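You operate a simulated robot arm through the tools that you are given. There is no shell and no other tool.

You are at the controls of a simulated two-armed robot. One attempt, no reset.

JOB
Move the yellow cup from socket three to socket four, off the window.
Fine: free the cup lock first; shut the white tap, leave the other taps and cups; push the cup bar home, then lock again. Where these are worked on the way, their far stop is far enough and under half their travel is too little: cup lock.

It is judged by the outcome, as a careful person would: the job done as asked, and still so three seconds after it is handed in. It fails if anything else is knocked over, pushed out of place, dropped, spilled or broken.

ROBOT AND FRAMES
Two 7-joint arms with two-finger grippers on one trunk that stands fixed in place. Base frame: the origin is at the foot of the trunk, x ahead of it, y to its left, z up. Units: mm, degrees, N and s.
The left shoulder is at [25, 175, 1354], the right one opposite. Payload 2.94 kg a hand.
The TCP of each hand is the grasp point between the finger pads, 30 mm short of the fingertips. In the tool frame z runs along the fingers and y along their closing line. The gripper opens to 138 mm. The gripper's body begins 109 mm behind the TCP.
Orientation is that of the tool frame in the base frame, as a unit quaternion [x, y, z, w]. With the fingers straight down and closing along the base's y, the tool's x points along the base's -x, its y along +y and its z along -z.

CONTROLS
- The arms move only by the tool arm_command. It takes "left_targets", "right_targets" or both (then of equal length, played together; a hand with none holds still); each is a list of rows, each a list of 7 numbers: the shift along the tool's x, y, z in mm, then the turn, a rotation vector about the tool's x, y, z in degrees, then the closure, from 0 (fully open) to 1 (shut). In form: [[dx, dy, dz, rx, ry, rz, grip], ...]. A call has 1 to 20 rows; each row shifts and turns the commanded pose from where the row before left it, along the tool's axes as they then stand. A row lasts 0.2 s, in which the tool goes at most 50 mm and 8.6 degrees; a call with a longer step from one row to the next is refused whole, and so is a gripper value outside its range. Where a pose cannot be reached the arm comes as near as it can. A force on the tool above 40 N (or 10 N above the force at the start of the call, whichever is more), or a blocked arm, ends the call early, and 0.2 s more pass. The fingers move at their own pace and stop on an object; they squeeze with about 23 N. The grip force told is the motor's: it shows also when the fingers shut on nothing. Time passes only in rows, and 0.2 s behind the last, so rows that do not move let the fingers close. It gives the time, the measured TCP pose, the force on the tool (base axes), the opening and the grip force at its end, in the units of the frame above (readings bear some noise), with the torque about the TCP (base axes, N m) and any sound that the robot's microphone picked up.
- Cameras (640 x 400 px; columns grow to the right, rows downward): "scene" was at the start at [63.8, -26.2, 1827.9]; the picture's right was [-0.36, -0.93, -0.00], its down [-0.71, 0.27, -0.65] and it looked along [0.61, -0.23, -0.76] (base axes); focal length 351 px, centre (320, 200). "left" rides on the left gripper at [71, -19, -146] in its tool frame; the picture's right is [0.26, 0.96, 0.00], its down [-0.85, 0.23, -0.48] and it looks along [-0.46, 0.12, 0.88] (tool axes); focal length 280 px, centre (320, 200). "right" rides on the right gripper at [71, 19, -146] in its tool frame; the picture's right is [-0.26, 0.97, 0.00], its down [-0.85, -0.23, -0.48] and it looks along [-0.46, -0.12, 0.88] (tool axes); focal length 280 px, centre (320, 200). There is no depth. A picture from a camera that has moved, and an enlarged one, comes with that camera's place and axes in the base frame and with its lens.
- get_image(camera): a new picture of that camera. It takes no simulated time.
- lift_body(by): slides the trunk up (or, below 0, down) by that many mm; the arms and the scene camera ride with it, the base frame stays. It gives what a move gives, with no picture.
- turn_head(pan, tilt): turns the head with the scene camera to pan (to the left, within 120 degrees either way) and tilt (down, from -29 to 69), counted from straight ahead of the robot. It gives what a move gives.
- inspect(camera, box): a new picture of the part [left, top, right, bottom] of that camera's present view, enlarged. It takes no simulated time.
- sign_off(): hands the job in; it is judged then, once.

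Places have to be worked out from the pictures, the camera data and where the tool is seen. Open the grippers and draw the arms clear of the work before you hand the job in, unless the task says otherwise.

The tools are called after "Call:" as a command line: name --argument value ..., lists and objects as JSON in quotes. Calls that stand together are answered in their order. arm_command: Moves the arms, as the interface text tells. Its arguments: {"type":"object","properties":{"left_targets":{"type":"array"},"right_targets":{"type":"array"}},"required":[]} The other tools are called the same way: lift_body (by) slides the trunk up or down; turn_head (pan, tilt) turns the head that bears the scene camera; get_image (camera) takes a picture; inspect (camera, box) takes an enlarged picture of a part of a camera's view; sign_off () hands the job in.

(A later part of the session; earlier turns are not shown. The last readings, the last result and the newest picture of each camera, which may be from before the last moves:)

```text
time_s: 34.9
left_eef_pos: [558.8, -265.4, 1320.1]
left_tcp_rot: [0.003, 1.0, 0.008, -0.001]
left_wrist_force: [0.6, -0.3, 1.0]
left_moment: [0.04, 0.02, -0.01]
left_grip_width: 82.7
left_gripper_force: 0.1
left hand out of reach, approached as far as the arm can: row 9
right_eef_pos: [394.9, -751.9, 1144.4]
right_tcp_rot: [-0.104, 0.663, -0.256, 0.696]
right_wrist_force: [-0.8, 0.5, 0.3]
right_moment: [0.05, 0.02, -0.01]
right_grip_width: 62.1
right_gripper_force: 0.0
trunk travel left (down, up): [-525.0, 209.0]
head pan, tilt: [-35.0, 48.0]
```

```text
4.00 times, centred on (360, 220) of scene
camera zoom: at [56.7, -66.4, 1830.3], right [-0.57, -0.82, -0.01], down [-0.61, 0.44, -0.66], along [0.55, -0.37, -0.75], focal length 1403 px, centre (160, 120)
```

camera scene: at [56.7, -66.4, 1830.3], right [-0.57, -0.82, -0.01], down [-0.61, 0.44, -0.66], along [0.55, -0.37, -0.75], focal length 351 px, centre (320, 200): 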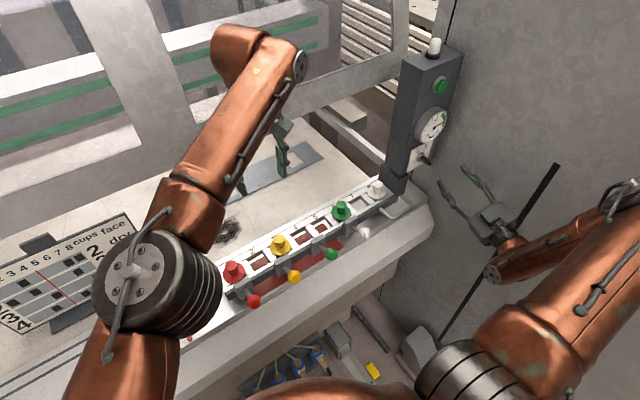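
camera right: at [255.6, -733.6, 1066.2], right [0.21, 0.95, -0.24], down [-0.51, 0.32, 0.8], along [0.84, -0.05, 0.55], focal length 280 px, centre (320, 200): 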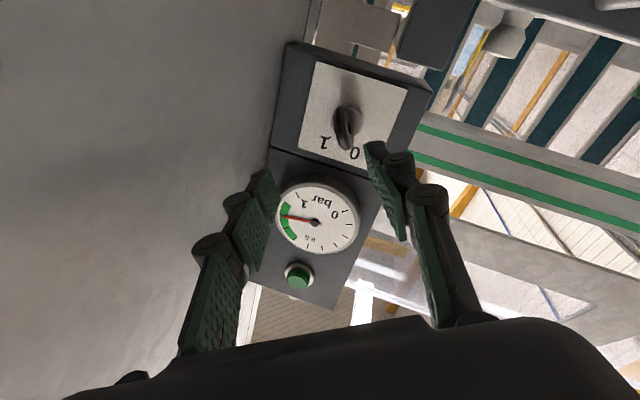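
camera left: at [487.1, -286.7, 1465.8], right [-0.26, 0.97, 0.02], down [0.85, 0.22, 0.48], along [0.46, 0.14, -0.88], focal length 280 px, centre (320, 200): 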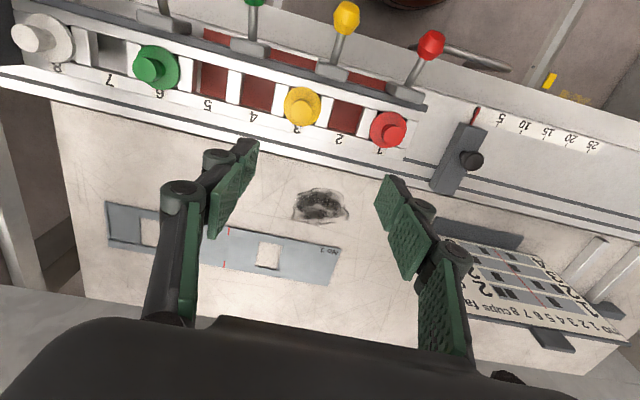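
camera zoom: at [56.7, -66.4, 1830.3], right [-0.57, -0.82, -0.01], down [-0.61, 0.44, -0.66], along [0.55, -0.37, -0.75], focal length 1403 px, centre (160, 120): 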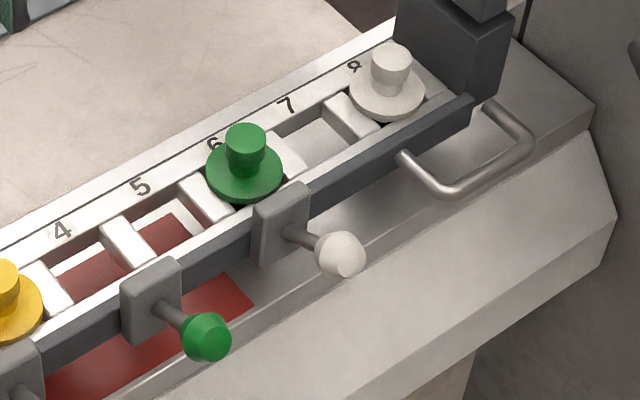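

Tap levers are straight rods leaning up toward the robot from plates on the front rail. I send the left hand away and take the right hand back, levelled and raised.

Call:
arm_command --left_targets '[[10, 45, -10, 0, 0, 0, 0.3], [10, 45, -10, 0, 0, 0, 0.3], [10, 45, -10, 0, 0, 0, 0.3], [10, 45, -10, 0, 0, 0, 0.3], [10, 45, -10, 0, 0, 0, 0.3], [10, 45, -10, 0, 0, 0, 0.3], [10, 45, -10, 0, 0, 0, 0.3], [10, 45, -10, 0, 0, 0, 0.3], [10, 45, -10, 0, 0, 0, 0.3], [10, 45, 0, 0, 0, 0, 0.3]]'

Call:
arm_command --right_targets '[[0, -7, -32, 0, 0, 0, 0.55], [0, -7, -32, 0, 0, 0, 0.55], [0, -7, -32, 0, 0, 0, 0.55], [0, 0, 0, 0, 1.56, 7.34, 0.55], [0, 0, 0, 0, 1.56, 7.34, 0.55], [0, 0, 0, 0, 1.56, 7.34, 0.55], [0, 0, 0, 0, 1.56, 7.34, 0.55], [0, 0, 0, -6, 0, 0, 0.55], [0, 0, 0, -6, 0, 0, 0.55], [-35, 30, 0, 0, 0, 0, 0.7], [-35, 30, 0, 0, 0, 0, 0.7], [-35, 30, 0, 0, 0, 0, 0.7], [-35, 30, 0, 0, 0, 0, 0.7]]'

Call:
get_image --camera "scene"

```text
time_s: 35.5
left_eef_pos: [539.6, -133.5, 1341.4]
left_tcp_rot: [-0.003, 1.0, -0.008, 0.001]
left_wrist_force: [-1.3, -0.7, -0.1]
left_moment: [0.14, -0.02, -0.01]
left_grip_width: 96.5
left_gripper_force: 0.1
right_eef_pos: [389.7, -707.5, 1172.5]
right_tcp_rot: [-0.117, 0.659, -0.269, 0.693]
right_wrist_force: [0.1, 0.3, -0.8]
right_moment: [0.02, -0.07, 0.04]
right_grip_width: 62.4
right_gripper_force: 0.0
trunk travel left (down, up): [-525.0, 209.0]
head pan, tilt: [-35.0, 48.0]
stopped in row 2 (left hand): the arm was blocked; the commanded pose is now the measured one
```

```text
time_s: 36.7
left_eef_pos: [544.2, -91.0, 1341.3]
left_tcp_rot: [-0.005, 1.0, -0.023, 0.002]
left_wrist_force: [0.4, -2.1, -0.5]
left_moment: [0.27, 0.07, 0.02]
left_grip_width: 96.8
left_gripper_force: 0.1
right_eef_pos: [296.3, -671.5, 1192.9]
right_tcp_rot: [-0.051, 0.681, -0.208, 0.7]
right_wrist_force: [1.1, -0.5, -0.3]
right_moment: [-0.04, -0.11, 0.05]
right_grip_width: 62.2
right_gripper_force: 0.2
trunk travel left (down, up): [-525.0, 209.0]
head pan, tilt: [-35.0, 48.0]
stopped in row 5 (left hand): the arm was blocked; the commanded pose is now the measured one
```

```text
taken
camera scene: at [57.0, -60.2, 1830.3], right [-0.57, -0.82, -0.01], down [-0.61, 0.43, -0.66], along [0.55, -0.38, -0.75], focal length 351 px, centre (320, 200)
```

scene: 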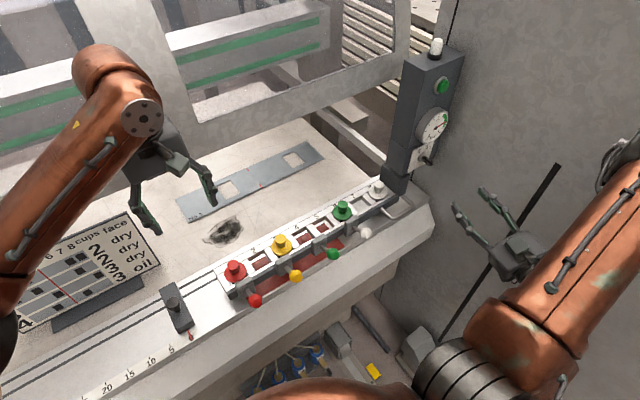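

The left arm reported a block while withdrawing. I look at that arm before moving further.

Call:
turn_head --pan 15 --tilt 45

Call:
get_image --camera "scene"

Call:
get_image --camera "left"

```text
time_s: 37.9
left_eef_pos: [543.6, -81.6, 1341.7]
left_tcp_rot: [-0.006, 1.0, -0.027, 0.0]
left_wrist_force: [1.7, 0.2, 0.2]
left_moment: [0.04, 0.19, -0.02]
left_grip_width: 96.7
left_gripper_force: 0.1
right_eef_pos: [296.4, -663.4, 1196.7]
right_tcp_rot: [-0.052, 0.681, -0.211, 0.7]
right_wrist_force: [0.6, 0.3, -2.2]
right_moment: [-0.05, -0.27, 0.05]
right_grip_width: 62.0
right_gripper_force: 0.0
trunk travel left (down, up): [-525.0, 209.0]
head pan, tilt: [15.0, 45.0]
```

```text
taken
camera scene: at [70.5, 27.4, 1833.7], right [0.26, -0.97, 0.0], down [-0.68, -0.18, -0.71], along [0.68, 0.18, -0.71], focal length 351 px, centre (320, 200)
```

scene: 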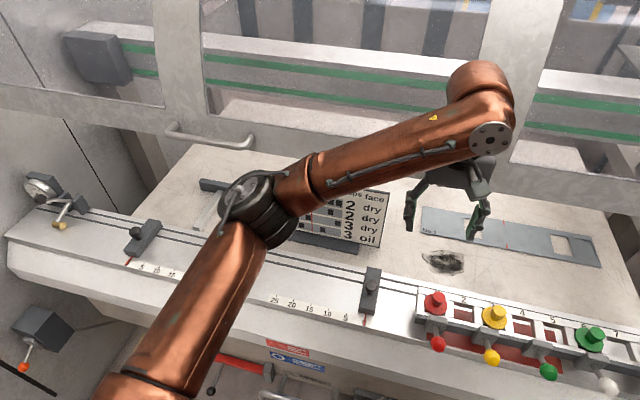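

```text
taken
camera left: at [473.5, -94.3, 1488.2], right [-0.27, 0.96, -0.05], down [0.85, 0.27, 0.46], along [0.46, 0.08, -0.89], focal length 280 px, centre (320, 200)
```

left: 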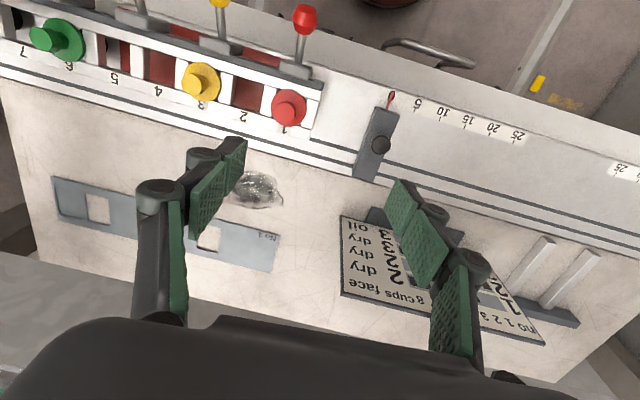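

Nothing seems to obstruct the left arm; it was probably lagging near its limit. I withdraw it with gentler steps.

Call:
arm_command --left_targets '[[10, 15, -5, 0, 0, 0, 0.3], [10, 20, -8, 0, 0, 0, 0.3], [10, 25, -8, 0, 0, 0, 0.3], [10, 25, -8, 0, 0, 0, 0.3], [10, 25, -8, 0, 0, 0, 0.3], [10, 25, -8, 0, 0, 0, 0.3], [10, 25, -8, 0, 0, 0, 0.3], [10, 25, -8, 0, 0, 0, 0.3], [10, 25, -8, 0, 0, 0, 0.3]]'

Call:
get_image --camera "scene"

```text
time_s: 40.1
left_eef_pos: [448.7, 112.5, 1402.1]
left_tcp_rot: [-0.006, 1.0, -0.02, -0.001]
left_wrist_force: [0.7, 1.1, 0.2]
left_moment: [0.02, 0.0, 0.02]
left_grip_width: 96.7
left_gripper_force: 0.0
right_eef_pos: [298.2, -678.0, 1187.8]
right_tcp_rot: [-0.049, 0.681, -0.206, 0.701]
right_wrist_force: [-0.1, -0.3, -0.4]
right_moment: [-0.01, -0.04, 0.03]
right_grip_width: 61.9
right_gripper_force: 0.1
trunk travel left (down, up): [-525.0, 209.0]
head pan, tilt: [15.0, 45.0]
stopped in row 9 (left hand): the arm was blocked; the commanded pose is now the measured one
```

```text
taken
camera scene: at [70.8, 27.3, 1833.9], right [0.26, -0.97, 0.0], down [-0.68, -0.19, -0.71], along [0.68, 0.18, -0.71], focal length 351 px, centre (320, 200)
```

scene: 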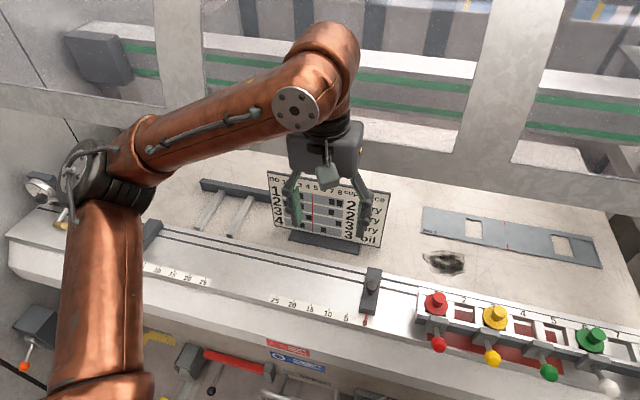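

The left hand is parked well clear at y≈112. Now I level the right hand, raise it, and turn its fingers down near the taps.

Call:
arm_command --right_targets '[[0, 0, 0, 0, 1.55, 6.83, 0.8], [0, 0, 0, 0, 1.55, 6.83, 0.8], [0, 0, 0, 0, 1.55, 6.83, 0.8], [0, 0, 0, -6.2, 0, 0, 1.0], [0, 0, 0, -6.2, 0, 0, 1.0], [-35, 25, 0, 0, 0, 0, 1.0], [-35, 25, 0, 0, 0, 0, 1.0], [-35, 25, 0, 0, 0, 0, 1.0]]'

Call:
arm_command --right_targets '[[0, 5, 0, 0, 8.2, 0, 1.0], [0, 5, 0, 0, 8.2, 0, 1.0], [0, 5, 0, 0, 8.2, 0, 1.0], [0, 5, 0, 0, 8.2, 0, 1.0], [0, 5, 0, 0, 8.2, 0, 1.0], [0, 5, 0, 0, 8.2, 0, 1.0], [0, 5, 0, 0, 8.2, 0, 1.0], [0, 5, 0, 0, 8.2, 0, 1.0], [0, 5, 0, 0, 8.2, 0, 1.0], [0, 5, 0, 0, 8.2, 0, 1.0], [0, 5, 0, 0, 8, 0, 1.0]]'

Call:
turn_head --pan -35 --tilt 48

Call:
get_image --camera "scene"

Call:
get_image --camera "right"

```text
time_s: 41.9
left_eef_pos: [448.1, 103.6, 1402.7]
left_tcp_rot: [-0.006, 1.0, -0.018, -0.001]
left_wrist_force: [0.5, -0.5, 0.2]
left_moment: [0.1, 0.02, -0.02]
left_grip_width: 96.6
left_gripper_force: 0.0
right_eef_pos: [295.5, -604.9, 1291.1]
right_tcp_rot: [0.01, 0.712, -0.002, 0.703]
right_wrist_force: [0.4, 0.1, -0.8]
right_moment: [0.0, -0.05, 0.06]
right_grip_width: 0.0
right_gripper_force: 22.9
trunk travel left (down, up): [-525.0, 209.0]
head pan, tilt: [15.0, 45.0]
```

```text
time_s: 44.3
left_eef_pos: [449.7, 111.3, 1403.0]
left_tcp_rot: [-0.006, 1.0, -0.02, -0.001]
left_wrist_force: [-0.3, 0.6, 0.2]
left_moment: [0.0, 0.02, 0.02]
left_grip_width: 96.4
left_gripper_force: 0.1
right_eef_pos: [299.3, -551.2, 1293.5]
right_tcp_rot: [0.006, 1.0, 0.002, -0.007]
right_wrist_force: [-0.2, -0.4, -0.2]
right_moment: [0.0, 0.0, 0.04]
right_grip_width: 0.0
right_gripper_force: 22.9
trunk travel left (down, up): [-525.0, 209.0]
head pan, tilt: [15.0, 45.0]
```

```text
time_s: 45.5
left_eef_pos: [449.0, 109.4, 1403.6]
left_tcp_rot: [-0.006, 1.0, -0.02, -0.001]
left_wrist_force: [0.9, 0.2, -0.2]
left_moment: [-0.03, -0.01, -0.02]
left_grip_width: 96.8
left_gripper_force: 0.0
right_eef_pos: [297.9, -551.7, 1293.1]
right_tcp_rot: [0.006, 1.0, 0.003, -0.006]
right_wrist_force: [-0.8, -0.4, 0.6]
right_moment: [0.0, 0.02, 0.01]
right_grip_width: 0.1
right_gripper_force: 22.5
trunk travel left (down, up): [-525.0, 209.0]
head pan, tilt: [-35.0, 48.0]
```

```text
taken
camera scene: at [55.7, -42.9, 1829.8], right [-0.57, -0.82, 0.0], down [-0.61, 0.43, -0.67], along [0.55, -0.38, -0.74], focal length 351 px, centre (320, 200)
```

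scene: 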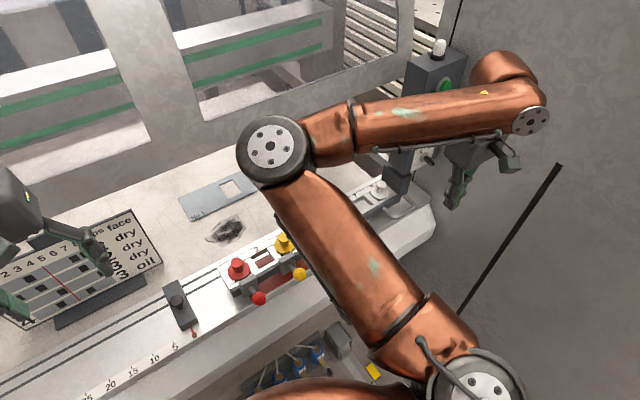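

```text
taken
camera right: at [229.7, -533.2, 1441.6], right [0.27, 0.96, 0.0], down [0.85, -0.24, 0.47], along [0.45, -0.12, -0.89], focal length 280 px, centre (320, 200)
```

right: 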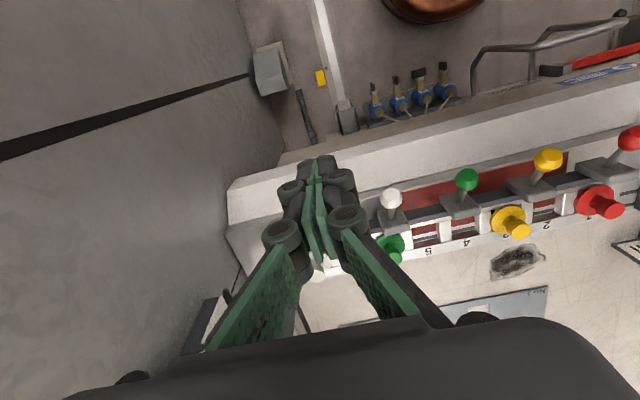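

The right hand points down with fingers shut; the white knob re-triangulates to (446, -480, 1064). I move above it, stopping well short.

Call:
arm_command --right_targets '[[-28.4, 14.2, 22, 0, 0, 0, 1.0], [-28.4, 14.2, 22, 0, 0, 0, 1.0], [-28.4, 14.2, 22, 0, 0, 0, 1.0], [-28.4, 14.2, 22, 0, 0, 0, 1.0], [-28.4, 14.2, 22, 0, 0, 0, 1.0]]'

Call:
get_image --camera "right"

Call:
get_image --camera "scene"

```text
time_s: 46.7
left_eef_pos: [450.9, 110.0, 1402.3]
left_tcp_rot: [-0.006, 1.0, -0.019, 0.0]
left_wrist_force: [0.0, -0.5, -0.3]
left_moment: [0.04, 0.04, -0.01]
left_grip_width: 96.6
left_gripper_force: 0.0
right_eef_pos: [440.7, -481.2, 1184.1]
right_tcp_rot: [0.006, 1.0, 0.003, -0.007]
right_wrist_force: [0.7, -0.3, -0.6]
right_moment: [0.01, 0.04, 0.03]
right_grip_width: 0.0
right_gripper_force: 23.1
trunk travel left (down, up): [-525.0, 209.0]
head pan, tilt: [-35.0, 48.0]
```

```text
taken
camera right: at [372.6, -462.7, 1331.3], right [0.27, 0.96, 0.0], down [0.85, -0.24, 0.46], along [0.45, -0.12, -0.89], focal length 280 px, centre (320, 200)
```

right: 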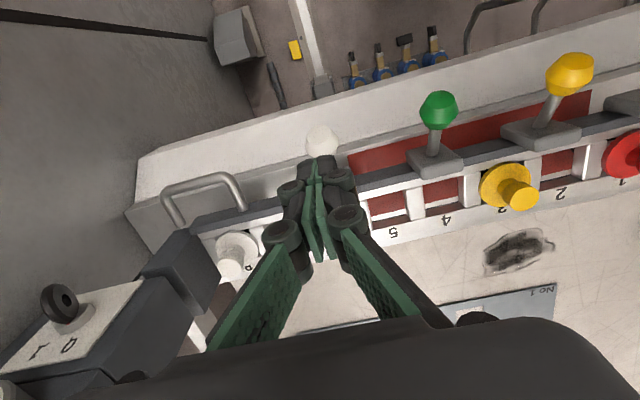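

```text
taken
camera scene: at [56.7, -42.4, 1829.8], right [-0.57, -0.82, 0.0], down [-0.61, 0.43, -0.67], along [0.55, -0.38, -0.74], focal length 351 px, centre (320, 200)
```

scene: 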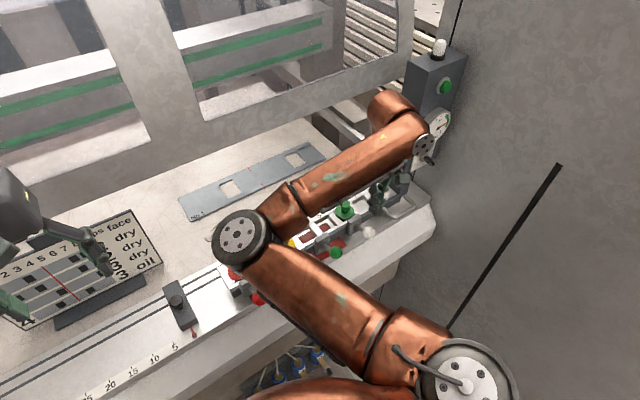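

The hand hovers above the white knob with tips about 75 mm over it. I lower to just above it.

Call:
arm_command --right_targets '[[0, 0, 20, 0, 0, 0, 1.0], [0, 0, 20, 0, 0, 0, 1.0], [0, 0, 15, 0, 0, 0, 1.0]]'

Call:
inspect --camera "right" --box '[240, 80, 480, 260]'

Call:
inspect --camera "scene" --box '[310, 150, 440, 260]'

```text
time_s: 47.5
left_eef_pos: [450.3, 109.8, 1403.1]
left_tcp_rot: [-0.006, 1.0, -0.02, 0.0]
left_wrist_force: [0.9, 0.2, 0.6]
left_moment: [0.01, -0.02, -0.01]
left_grip_width: 96.7
left_gripper_force: 0.2
right_eef_pos: [438.8, -483.5, 1126.7]
right_tcp_rot: [0.006, 1.0, 0.003, -0.006]
right_wrist_force: [0.1, -0.1, -0.7]
right_moment: [0.0, 0.0, 0.04]
right_grip_width: 0.0
right_gripper_force: 23.3
trunk travel left (down, up): [-525.0, 209.0]
head pan, tilt: [-35.0, 48.0]
```

```text
2.22 times, centred on (360, 170) of right
camera zoom: at [370.5, -464.4, 1275.3], right [0.27, 0.96, 0.0], down [0.85, -0.24, 0.46], along [0.45, -0.12, -0.89], focal length 623 px, centre (231, 267)
```

zoom: 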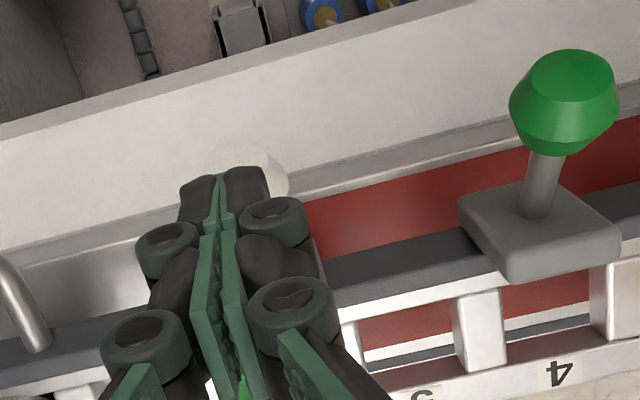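

```text
3.64 times, centred on (375, 205) of scene
camera zoom: at [55.9, -42.9, 1829.8], right [-0.57, -0.82, 0.0], down [-0.61, 0.43, -0.67], along [0.55, -0.38, -0.74], focal length 1276 px, centre (120, 182)
```

zoom: 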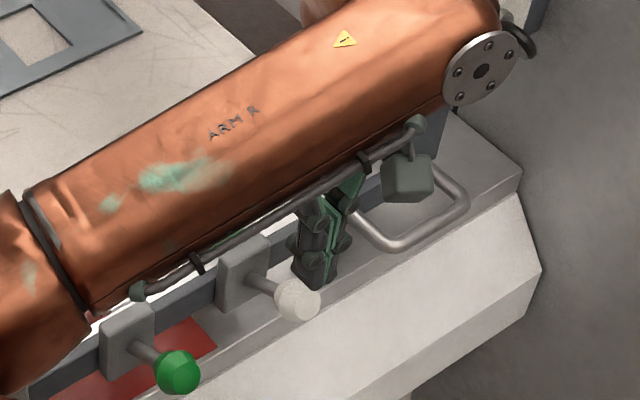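

The tips sit about 4-5 mm to the right of the knob's centre (knob y≈-477). I correct and press down in small steps, watching force.

Call:
arm_command --right_targets '[[-3, 5.5, 0, 0, 0, 0, 1.0], [0, 0, 8, 0, 0, 0, 1.0], [0, 0, 8, 0, 0, 0, 1.0], [0, 0, 8, 0, 0, 0, 1.0]]'

Call:
inspect --camera "scene" --box '[310, 150, 440, 260]'

```text
time_s: 48.5
left_eef_pos: [449.1, 110.5, 1402.3]
left_tcp_rot: [-0.006, 1.0, -0.019, -0.001]
left_wrist_force: [0.1, -0.2, 0.0]
left_moment: [-0.04, 0.01, 0.0]
left_grip_width: 96.7
left_gripper_force: 0.0
right_eef_pos: [442.4, -475.5, 1103.4]
right_tcp_rot: [0.006, 1.0, 0.004, -0.007]
right_wrist_force: [-1.6, 1.0, 2.5]
right_moment: [0.01, 0.04, 0.03]
right_grip_width: 0.2
right_gripper_force: 22.8
trunk travel left (down, up): [-525.0, 209.0]
head pan, tilt: [-35.0, 48.0]
```

```text
3.64 times, centred on (375, 205) of scene
camera zoom: at [55.6, -42.6, 1829.9], right [-0.57, -0.82, 0.0], down [-0.61, 0.43, -0.67], along [0.55, -0.38, -0.74], focal length 1276 px, centre (120, 182)
```

zoom: 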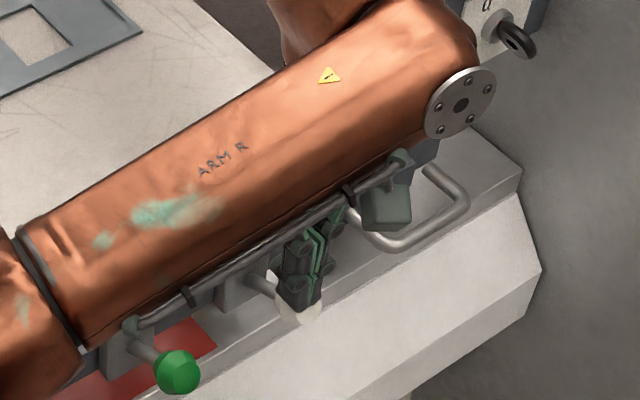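

Light contact (2.5 N). I press a little further to see whether the lever yields downward.

Call:
arm_command --right_targets '[[0, 0, 6, 0, 0, 0, 1.0], [0, 0, 6, 0, 0, 0, 1.0]]'

Call:
inspect --camera "scene" --box '[310, 150, 440, 260]'

```text
time_s: 49.1
left_eef_pos: [450.2, 109.5, 1403.3]
left_tcp_rot: [-0.006, 1.0, -0.019, -0.001]
left_wrist_force: [-0.2, 0.7, -0.2]
left_moment: [-0.03, -0.01, -0.02]
left_grip_width: 96.6
left_gripper_force: 0.0
right_eef_pos: [442.7, -475.8, 1090.5]
right_tcp_rot: [0.006, 1.0, 0.003, -0.007]
right_wrist_force: [-0.4, 0.0, 0.3]
right_moment: [0.04, 0.02, -0.01]
right_grip_width: 0.3
right_gripper_force: 22.4
trunk travel left (down, up): [-525.0, 209.0]
head pan, tilt: [-35.0, 48.0]
```

```text
3.64 times, centred on (375, 205) of scene
camera zoom: at [56.2, -43.0, 1829.8], right [-0.57, -0.82, 0.0], down [-0.61, 0.43, -0.67], along [0.55, -0.38, -0.74], focal length 1276 px, centre (120, 182)
```

zoom: 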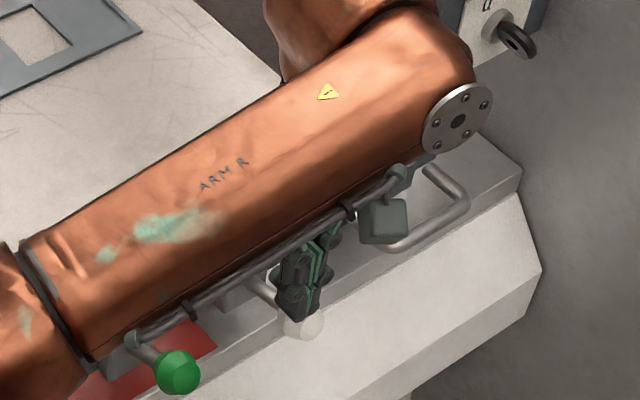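

The lever yields freely downward (the knob has dropped about 16 mm with no force), so it is an up/down lever. I continue pushing down toward its stop.

Call:
arm_command --right_targets '[[0, 0, 9, 0, 0, 0, 1.0], [0, 0, 9, 0, 0, 0, 1.0], [0, 0, 9, 0, 0, 0, 1.0]]'

Call:
inspect --camera "scene" --box '[310, 150, 440, 260]'

```text
time_s: 49.9
left_eef_pos: [448.7, 110.8, 1403.6]
left_tcp_rot: [-0.005, 1.0, -0.02, -0.001]
left_wrist_force: [-0.3, 0.7, -0.1]
left_moment: [-0.04, 0.01, 0.0]
left_grip_width: 96.9
left_gripper_force: 0.0
right_eef_pos: [442.5, -475.1, 1063.0]
right_tcp_rot: [0.006, 1.0, 0.004, -0.006]
right_wrist_force: [-0.2, 0.1, -0.9]
right_moment: [0.04, -0.01, 0.0]
right_grip_width: 0.1
right_gripper_force: 22.4
trunk travel left (down, up): [-525.0, 209.0]
head pan, tilt: [-35.0, 48.0]
```

```text
3.64 times, centred on (375, 205) of scene
camera zoom: at [55.9, -42.8, 1829.8], right [-0.57, -0.82, 0.0], down [-0.61, 0.43, -0.67], along [0.55, -0.38, -0.74], focal length 1276 px, centre (120, 182)
```

zoom: 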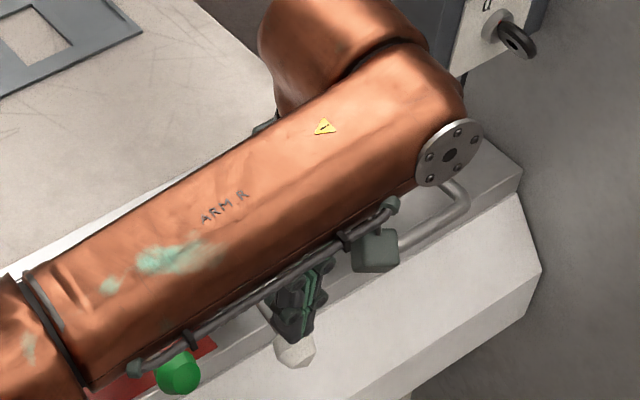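

The lever keeps dropping with no resistance. I check the elbow's clearance before going on.

Call:
get_image --camera "scene"

Call:
get_image --camera "left"

Call:
get_image --camera "right"

```text
taken
camera scene: at [55.9, -42.8, 1829.8], right [-0.57, -0.82, 0.0], down [-0.61, 0.43, -0.67], along [0.55, -0.38, -0.74], focal length 351 px, centre (320, 200)
```

scene: 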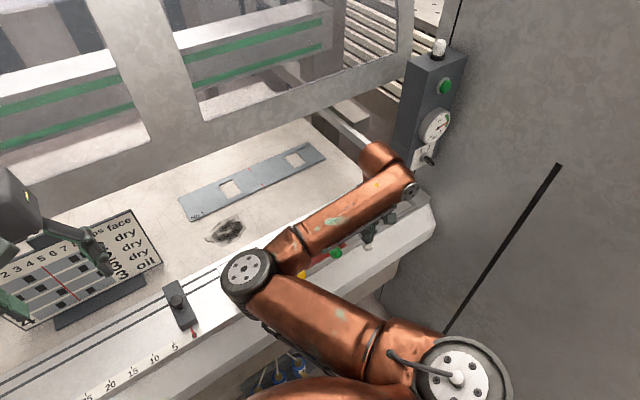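

```text
taken
camera left: at [378.1, 96.0, 1550.3], right [-0.27, 0.96, -0.04], down [0.85, 0.26, 0.47], along [0.46, 0.1, -0.88], focal length 280 px, centre (320, 200)
```

left: 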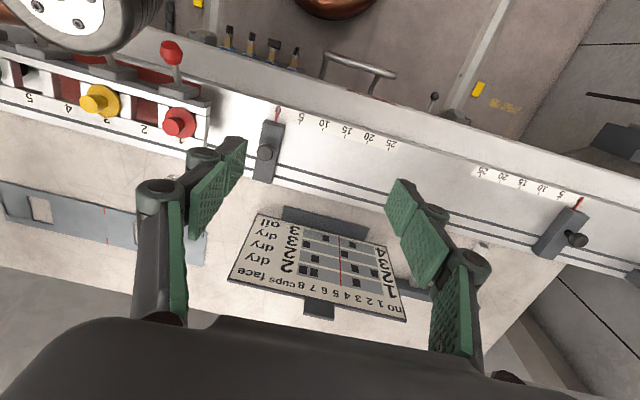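

```text
taken
camera right: at [374.5, -455.8, 1211.7], right [0.27, 0.96, 0.0], down [0.85, -0.24, 0.46], along [0.45, -0.12, -0.89], focal length 280 px, centre (320, 200)
```

right: 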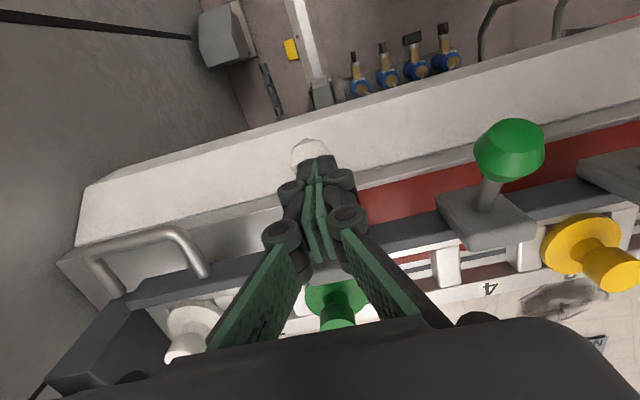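

The elbow is at about (405, -120, 1265), well above everything. I continue pressing.

Call:
arm_command --right_targets '[[0, 0, 8, 0, 0, 0, 1.0], [0, 0, 8, 0, 0, 0, 1.0], [0, 0, 8, 0, 0, 0, 1.0]]'

Call:
get_image --camera "right"

Call:
inspect --camera "scene" --box '[310, 180, 440, 280]'

```text
time_s: 50.7
left_eef_pos: [448.8, 110.4, 1402.8]
left_tcp_rot: [-0.006, 1.0, -0.019, -0.001]
left_wrist_force: [-0.5, 0.3, -0.3]
left_moment: [-0.02, -0.01, 0.03]
left_grip_width: 96.6
left_gripper_force: 0.1
right_eef_pos: [441.0, -474.9, 1039.9]
right_tcp_rot: [0.006, 1.0, 0.003, -0.006]
right_wrist_force: [0.5, -0.4, -0.5]
right_moment: [0.01, 0.02, -0.01]
right_grip_width: 0.2
right_gripper_force: 23.3
trunk travel left (down, up): [-525.0, 209.0]
head pan, tilt: [-35.0, 48.0]
```

```text
taken
camera right: at [373.1, -456.1, 1187.9], right [0.27, 0.96, 0.0], down [0.85, -0.24, 0.46], along [0.45, -0.12, -0.89], focal length 280 px, centre (320, 200)
```

right: 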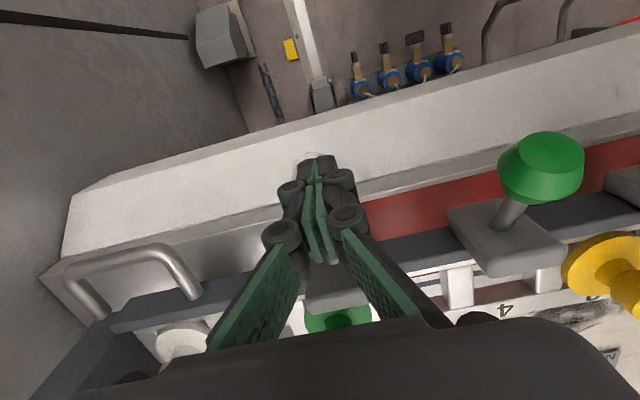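

```text
4.00 times, centred on (375, 230) of scene
camera zoom: at [56.0, -42.9, 1829.8], right [-0.57, -0.82, 0.0], down [-0.61, 0.43, -0.67], along [0.55, -0.38, -0.74], focal length 1403 px, centre (100, 80)
```

zoom: 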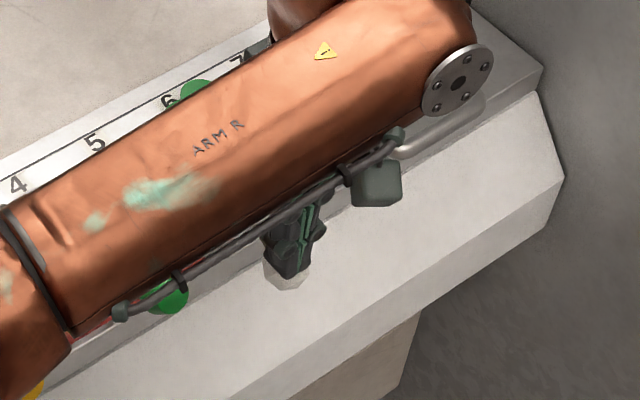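

Still free; a few more millimetres to find the stop.

Call:
arm_command --right_targets '[[0, 0, 6, 0, 0, 0, 1.0], [0, 0, 6, 0, 0, 0, 1.0], [0, 0, 6, 0, 0, 0, 1.0]]'

Call:
get_image --camera "right"

Call:
inspect --camera "scene" --box '[310, 180, 440, 280]'

```text
time_s: 51.2
left_eef_pos: [448.6, 112.8, 1402.8]
left_tcp_rot: [-0.006, 1.0, -0.019, 0.0]
left_wrist_force: [0.2, 0.1, 0.1]
left_moment: [0.04, -0.01, -0.02]
left_grip_width: 96.8
left_gripper_force: 0.0
right_eef_pos: [445.0, -474.4, 1039.2]
right_tcp_rot: [0.007, 1.0, -0.001, 0.001]
right_wrist_force: [-6.2, 9.9, 22.1]
right_moment: [0.09, 0.03, 0.06]
right_grip_width: 0.0
right_gripper_force: 23.3
trunk travel left (down, up): [-525.0, 209.0]
head pan, tilt: [-35.0, 48.0]
stopped in row 2 (right hand): the force on the tool passed its limit at 46 N (the readings are from after the stop); the commanded pose is now the measured one
```

```text
taken
camera right: at [373.1, -454.6, 1185.1], right [0.27, 0.96, 0.0], down [0.84, -0.24, 0.48], along [0.46, -0.13, -0.88], focal length 280 px, centre (320, 200)
```

right: 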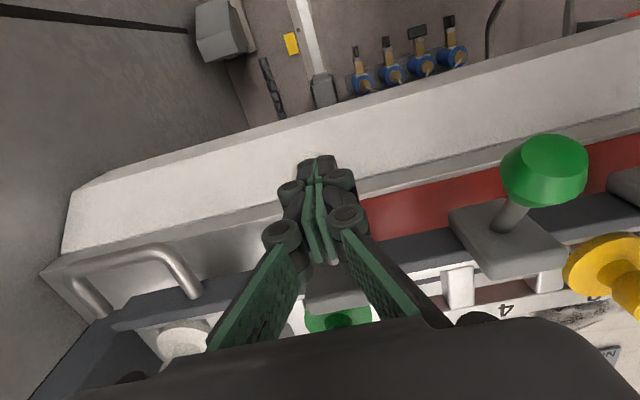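

```text
4.00 times, centred on (375, 230) of scene
camera zoom: at [54.3, -40.2, 1830.0], right [-0.57, -0.82, 0.0], down [-0.61, 0.43, -0.67], along [0.55, -0.38, -0.74], focal length 1403 px, centre (100, 80)
```

zoom: 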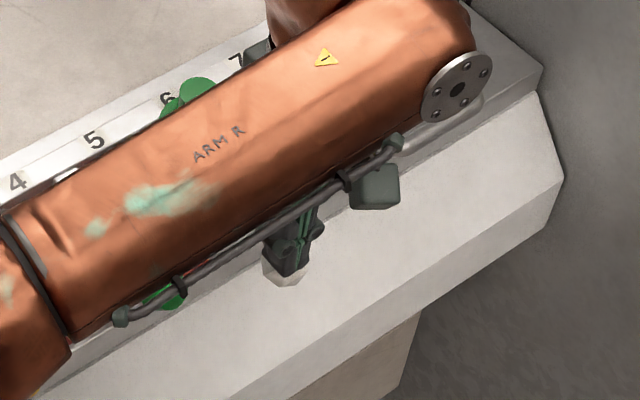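

The lever's stop was met at tip height ~1005 (46 N). I raise the hand and check the result.

Call:
arm_command --right_targets '[[0, 0, -15, 0, 0, 0, 1.0], [0, 0, -30, 0, 0, 0, 1.0], [5, 0, -40, 0, 0, 0, 1.0], [10, 0, -40, 0, 0, 0, 1.0], [10, 0, -40, 0, 0, 0, 1.0]]'

Call:
get_image --camera "right"

Call:
get_image --camera "scene"

Call:
inspect --camera "scene" --box '[310, 150, 440, 280]'

```text
time_s: 52.5
left_eef_pos: [448.6, 110.5, 1403.0]
left_tcp_rot: [-0.006, 1.0, -0.019, 0.001]
left_wrist_force: [0.4, 0.1, -1.1]
left_moment: [-0.01, -0.01, 0.01]
left_grip_width: 96.5
left_gripper_force: 0.0
right_eef_pos: [416.7, -473.4, 1200.1]
right_tcp_rot: [0.006, 1.0, -0.002, -0.001]
right_wrist_force: [-0.4, -0.6, 0.1]
right_moment: [0.0, 0.0, -0.01]
right_grip_width: 0.0
right_gripper_force: 22.9
trunk travel left (down, up): [-525.0, 209.0]
head pan, tilt: [-35.0, 48.0]
```

```text
taken
camera right: at [346.6, -453.6, 1347.1], right [0.27, 0.96, 0.0], down [0.85, -0.24, 0.47], along [0.46, -0.13, -0.88], focal length 280 px, centre (320, 200)
```

right: 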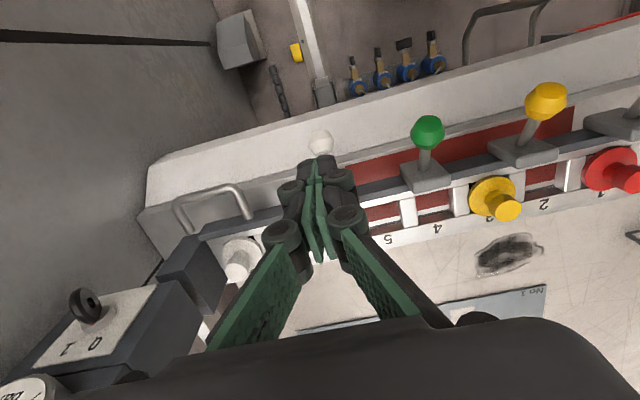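

```text
taken
camera scene: at [55.3, -42.2, 1829.9], right [-0.57, -0.82, 0.0], down [-0.61, 0.43, -0.67], along [0.55, -0.38, -0.74], focal length 351 px, centre (320, 200)
```

scene: 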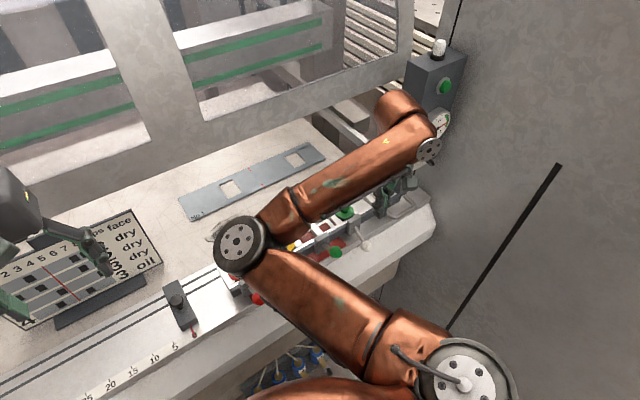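

```text
3.08 times, centred on (375, 215) of scene
camera zoom: at [55.3, -42.2, 1829.9], right [-0.57, -0.82, 0.0], down [-0.61, 0.43, -0.67], along [0.55, -0.38, -0.74], focal length 1079 px, centre (151, 154)
```

zoom: 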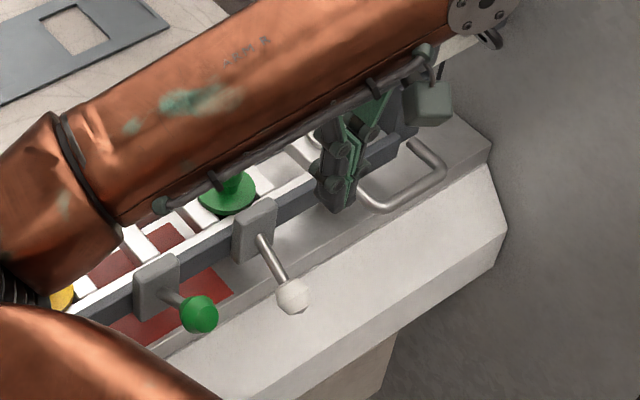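

The white tap's lever now points down and stays there, unlike the others. Next is the yellow cup: head top at about (570, -284, 1056), disc at z≈1023. I first shift the left hand back and up to leave room for the right elbow.

Call:
arm_command --left_targets '[[20, 8, -15, 0, 0, 0, 0.3], [20, 8, -15, 0, 0, 0, 0.3], [20, 8, -15, 0, 0, 0, 0.3], [20, 8, -15, 0, 0, 0, 0.3], [20, 8, -15, 0, 0, 0, 0.3], [20, 8, -15, 0, 0, 0, 0.3]]'

Call:
arm_command --right_targets '[[-15, 20, -15, 0, 0, 0, 0.8], [-15, 20, -15, 0, 0, 0, 0.6], [-15, 20, -10, 0, 0, 0, 0.55], [-20, 25, 0, 0, 0, 0, 0.55], [-20, 25, 0, 0, 0, 0, 0.55], [-20, 25, 0, 0, 0, 0, 0.55], [-20, 25, 0, 0, 0, 0, 0.55]]'

Call:
get_image --camera "scene"

Call:
get_image --camera "right"

```text
time_s: 53.9
left_eef_pos: [326.6, 159.8, 1492.0]
left_tcp_rot: [-0.006, 1.0, -0.018, 0.001]
left_wrist_force: [-0.5, -0.2, 0.7]
left_moment: [-0.03, -0.06, -0.01]
left_grip_width: 96.5
left_gripper_force: 0.0
right_eef_pos: [415.6, -472.6, 1200.8]
right_tcp_rot: [0.006, 1.0, -0.001, 0.0]
right_wrist_force: [0.1, 0.3, 0.1]
right_moment: [0.0, -0.04, 0.01]
right_grip_width: 0.1
right_gripper_force: 23.5
trunk travel left (down, up): [-525.0, 209.0]
head pan, tilt: [-35.0, 48.0]
```

```text
time_s: 55.5
left_eef_pos: [327.9, 161.9, 1492.9]
left_tcp_rot: [-0.007, 1.0, -0.021, 0.0]
left_wrist_force: [0.8, 0.2, 0.1]
left_moment: [-0.03, 0.0, -0.01]
left_grip_width: 96.7
left_gripper_force: 0.1
right_eef_pos: [546.0, -314.9, 1240.2]
right_tcp_rot: [0.006, 1.0, -0.001, -0.001]
right_wrist_force: [0.9, 0.0, 0.2]
right_moment: [-0.03, 0.02, 0.0]
right_grip_width: 62.2
right_gripper_force: 0.1
trunk travel left (down, up): [-525.0, 209.0]
head pan, tilt: [-35.0, 48.0]
```

```text
taken
camera scene: at [56.2, -41.0, 1829.9], right [-0.57, -0.82, 0.0], down [-0.61, 0.43, -0.67], along [0.55, -0.38, -0.74], focal length 351 px, centre (320, 200)
```

scene: 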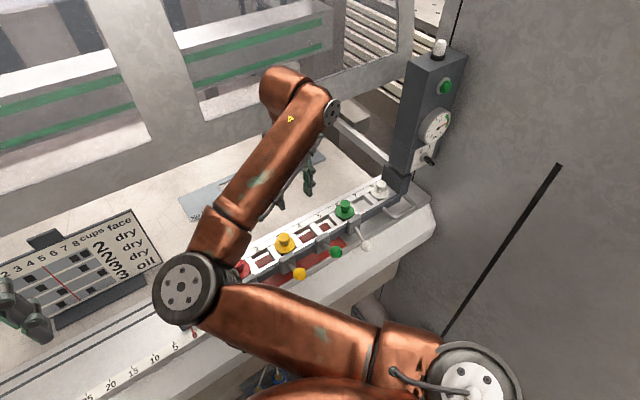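

```text
taken
camera right: at [475.0, -293.4, 1387.3], right [0.27, 0.96, 0.0], down [0.85, -0.24, 0.48], along [0.46, -0.13, -0.88], focal length 280 px, centre (320, 200)
```

right: 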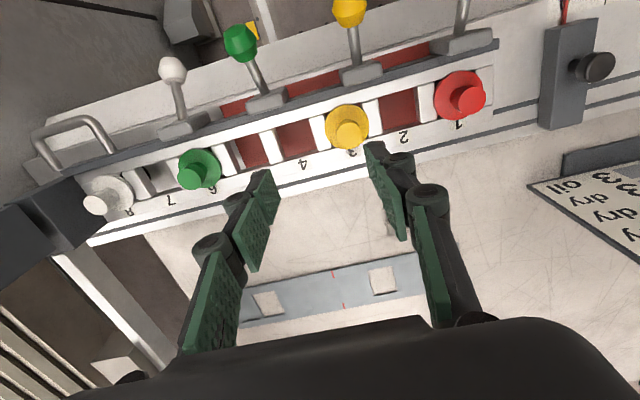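

The elbow stays high and clear. The yellow head projects to (571, -283); I move over it and down to z 1150.

Call:
arm_command --right_targets '[[-8, 10.4, 30, 0, 0, 0, 0.55], [-8, 10.4, 30, 0, 0, 0, 0.55], [-8, 10.4, 30, 0, 0, 0, 0.55]]'

Call:
get_image --camera "right"

Call:
inspect --camera "scene" --box '[210, 140, 370, 300]'

```text
time_s: 56.2
left_eef_pos: [330.8, 158.1, 1493.4]
left_tcp_rot: [-0.006, 1.0, -0.019, -0.001]
left_wrist_force: [0.7, -0.6, 0.7]
left_moment: [0.01, 0.0, 0.02]
left_grip_width: 97.0
left_gripper_force: 0.1
right_eef_pos: [571.2, -287.1, 1151.5]
right_tcp_rot: [0.006, 1.0, -0.001, 0.0]
right_wrist_force: [-0.2, 0.3, -0.5]
right_moment: [-0.01, 0.03, -0.04]
right_grip_width: 62.2
right_gripper_force: 0.0
trunk travel left (down, up): [-525.0, 209.0]
head pan, tilt: [-35.0, 48.0]
```

```text
taken
camera right: at [500.0, -268.3, 1299.0], right [0.27, 0.96, 0.0], down [0.85, -0.24, 0.48], along [0.46, -0.13, -0.88], focal length 280 px, centre (320, 200)
```

right: 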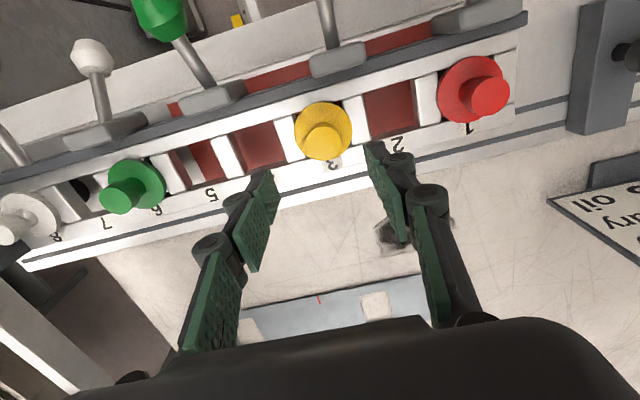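

```text
2.50 times, centred on (290, 220) of scene
camera zoom: at [56.9, -43.8, 1829.8], right [-0.57, -0.82, 0.0], down [-0.61, 0.43, -0.67], along [0.55, -0.38, -0.74], focal length 877 px, centre (395, 150)
```

zoom: 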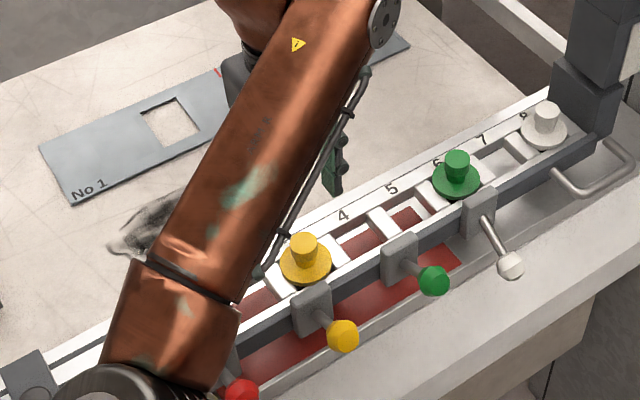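

The hand is within 2 mm of the head's axis (569.5, -285.4). I lower it to z≈1060, tips just above the disc.

Call:
arm_command --right_targets '[[1.5, 1.7, 25, 0, 0, 0, 0.55], [0, 0, 25, 0, 0, 0, 0.55], [0, 0, 20, 0, 0, 0, 0.55], [0, 0, 14, 0, 0, 0, 0.55]]'

Call:
get_image --camera "right"

Call:
get_image --camera "scene"

```text
time_s: 57.2
left_eef_pos: [330.1, 160.0, 1492.7]
left_tcp_rot: [-0.006, 1.0, -0.02, 0.0]
left_wrist_force: [0.7, -0.3, -0.9]
left_moment: [0.0, 0.01, 0.0]
left_grip_width: 96.6
left_gripper_force: 0.0
right_eef_pos: [576.0, -288.6, 1064.2]
right_tcp_rot: [0.006, 1.0, 0.0, -0.001]
right_wrist_force: [0.2, -0.5, 0.0]
right_moment: [-0.04, 0.03, 0.03]
right_grip_width: 62.0
right_gripper_force: 0.1
right hand out of reach, approached as far as the arm can: row 1
trunk travel left (down, up): [-525.0, 209.0]
head pan, tilt: [-35.0, 48.0]
```

```text
taken
camera right: at [504.9, -269.5, 1211.5], right [0.27, 0.96, 0.0], down [0.85, -0.24, 0.48], along [0.46, -0.13, -0.88], focal length 280 px, centre (320, 200)
```

right: 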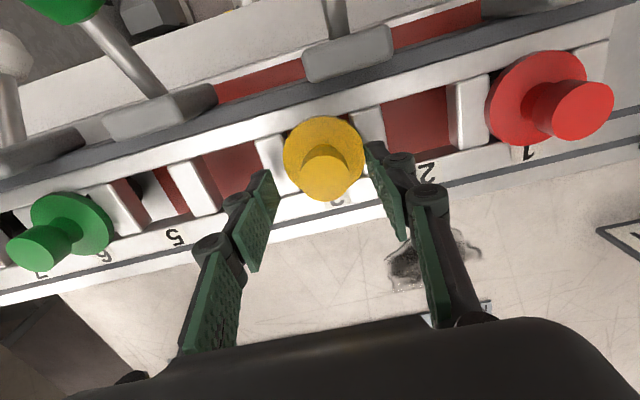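

```text
taken
camera scene: at [56.3, -43.2, 1829.8], right [-0.57, -0.82, 0.0], down [-0.61, 0.43, -0.67], along [0.55, -0.38, -0.74], focal length 351 px, centre (320, 200)
```

scene: 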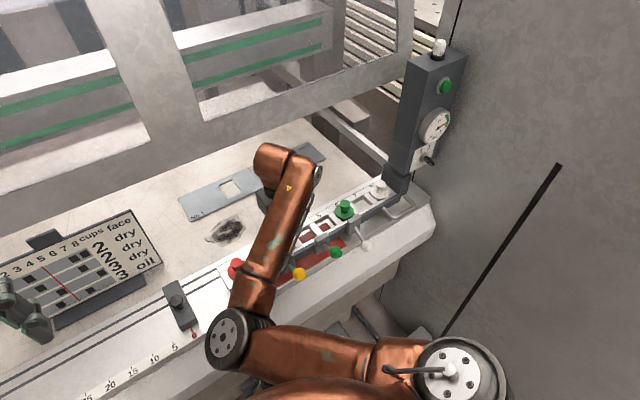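

The hand drifted (576 vs 570 in x) at the arm's low limit. Better: raise the hand again and lower the trunk instead, keeping the arm in its good range.

Call:
arm_command --right_targets '[[0, 0, -25, 0, 0, 0, 0.55], [0, 0, -25, 0, 0, 0, 0.55], [0, 0, -25, 0, 0, 0, 0.55], [3, 2, -25, 0, 0, 0, 0.55], [3, 2, 0, 0, 0, 0, 0.55]]'

Call:
inspect --camera "right" --box '[220, 60, 440, 260]'

```text
time_s: 58.5
left_eef_pos: [330.1, 158.0, 1492.7]
left_tcp_rot: [-0.005, 1.0, -0.02, -0.001]
left_wrist_force: [-0.1, -0.2, -0.1]
left_moment: [-0.03, 0.0, 0.02]
left_grip_width: 96.6
left_gripper_force: 0.0
right_eef_pos: [569.8, -285.8, 1164.5]
right_tcp_rot: [0.007, 1.0, 0.0, -0.001]
right_wrist_force: [0.8, 0.0, -1.4]
right_moment: [-0.01, 0.01, 0.01]
right_grip_width: 61.7
right_gripper_force: 0.0
trunk travel left (down, up): [-525.0, 209.0]
head pan, tilt: [-35.0, 48.0]
```

```text
2.00 times, centred on (330, 160) of right
camera zoom: at [499.7, -266.2, 1312.7], right [0.28, 0.96, 0.0], down [0.85, -0.24, 0.47], along [0.46, -0.13, -0.88], focal length 561 px, centre (300, 280)
```

zoom: 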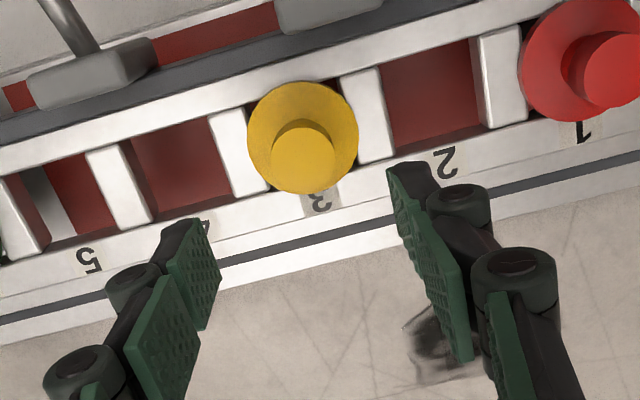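

Aligned within 1–2 mm. I lower the trunk by 60 mm and check.

Call:
lift_body --by -60

Call:
get_image --camera "right"

Call:
get_image --camera "scene"

```text
time_s: 59.5
left_eef_pos: [327.5, 160.0, 1432.2]
left_tcp_rot: [-0.006, 1.0, -0.02, 0.0]
left_wrist_force: [-0.5, 0.2, -0.6]
left_moment: [0.0, 0.0, 0.0]
left_grip_width: 96.6
left_gripper_force: 0.0
right_eef_pos: [572.9, -284.8, 1097.1]
right_tcp_rot: [0.006, 1.0, -0.001, -0.007]
right_wrist_force: [0.6, 0.3, -0.8]
right_moment: [0.0, -0.01, 0.04]
right_grip_width: 62.3
right_gripper_force: 0.0
trunk travel left (down, up): [-465.0, 269.0]
head pan, tilt: [-35.0, 48.0]
```

```text
taken
camera right: at [504.3, -265.8, 1245.4], right [0.27, 0.96, -0.01], down [0.85, -0.24, 0.46], along [0.44, -0.13, -0.89], focal length 280 px, centre (320, 200)
```

right: 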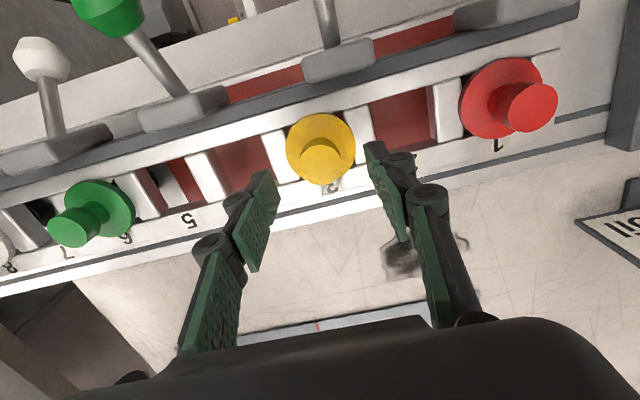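

```text
taken
camera scene: at [67.7, -42.7, 1770.1], right [-0.57, -0.82, 0.0], down [-0.61, 0.43, -0.67], along [0.55, -0.38, -0.74], focal length 351 px, centre (320, 200)
```

scene: 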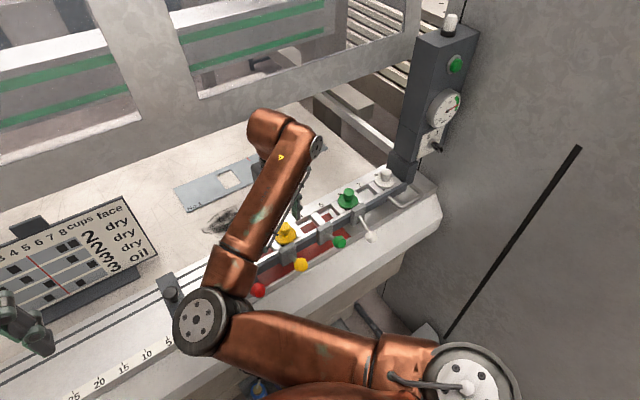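

The trunk seems to still be settling; I let a moment pass and read again.

Call:
arm_command --right_targets '[[0, 0, 0, 0, 0, 0, 0.55], [0, 0, 0, 0, 0, 0, 0.55]]'

Call:
inspect --camera "right" --box '[220, 60, 440, 260]'

```text
time_s: 60.0
left_eef_pos: [328.5, 160.6, 1431.7]
left_tcp_rot: [-0.006, 1.0, -0.02, 0.0]
left_wrist_force: [0.1, -0.6, -0.2]
left_moment: [-0.01, -0.02, -0.04]
left_grip_width: 96.7
left_gripper_force: 0.1
right_eef_pos: [571.9, -284.4, 1097.0]
right_tcp_rot: [0.006, 1.0, -0.001, -0.008]
right_wrist_force: [-0.2, 0.1, -0.6]
right_moment: [-0.01, 0.02, 0.01]
right_grip_width: 61.9
right_gripper_force: 0.1
trunk travel left (down, up): [-465.0, 269.0]
head pan, tilt: [-35.0, 48.0]
```

```text
2.00 times, centred on (330, 160) of right
camera zoom: at [504.4, -265.9, 1245.1], right [0.27, 0.96, -0.01], down [0.85, -0.24, 0.46], along [0.44, -0.13, -0.89], focal length 561 px, centre (300, 280)
```

zoom: 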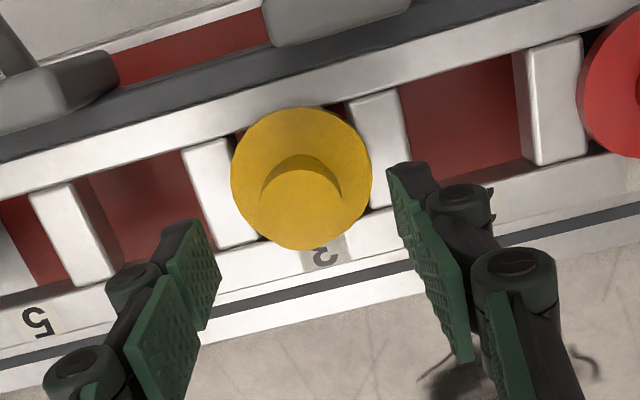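

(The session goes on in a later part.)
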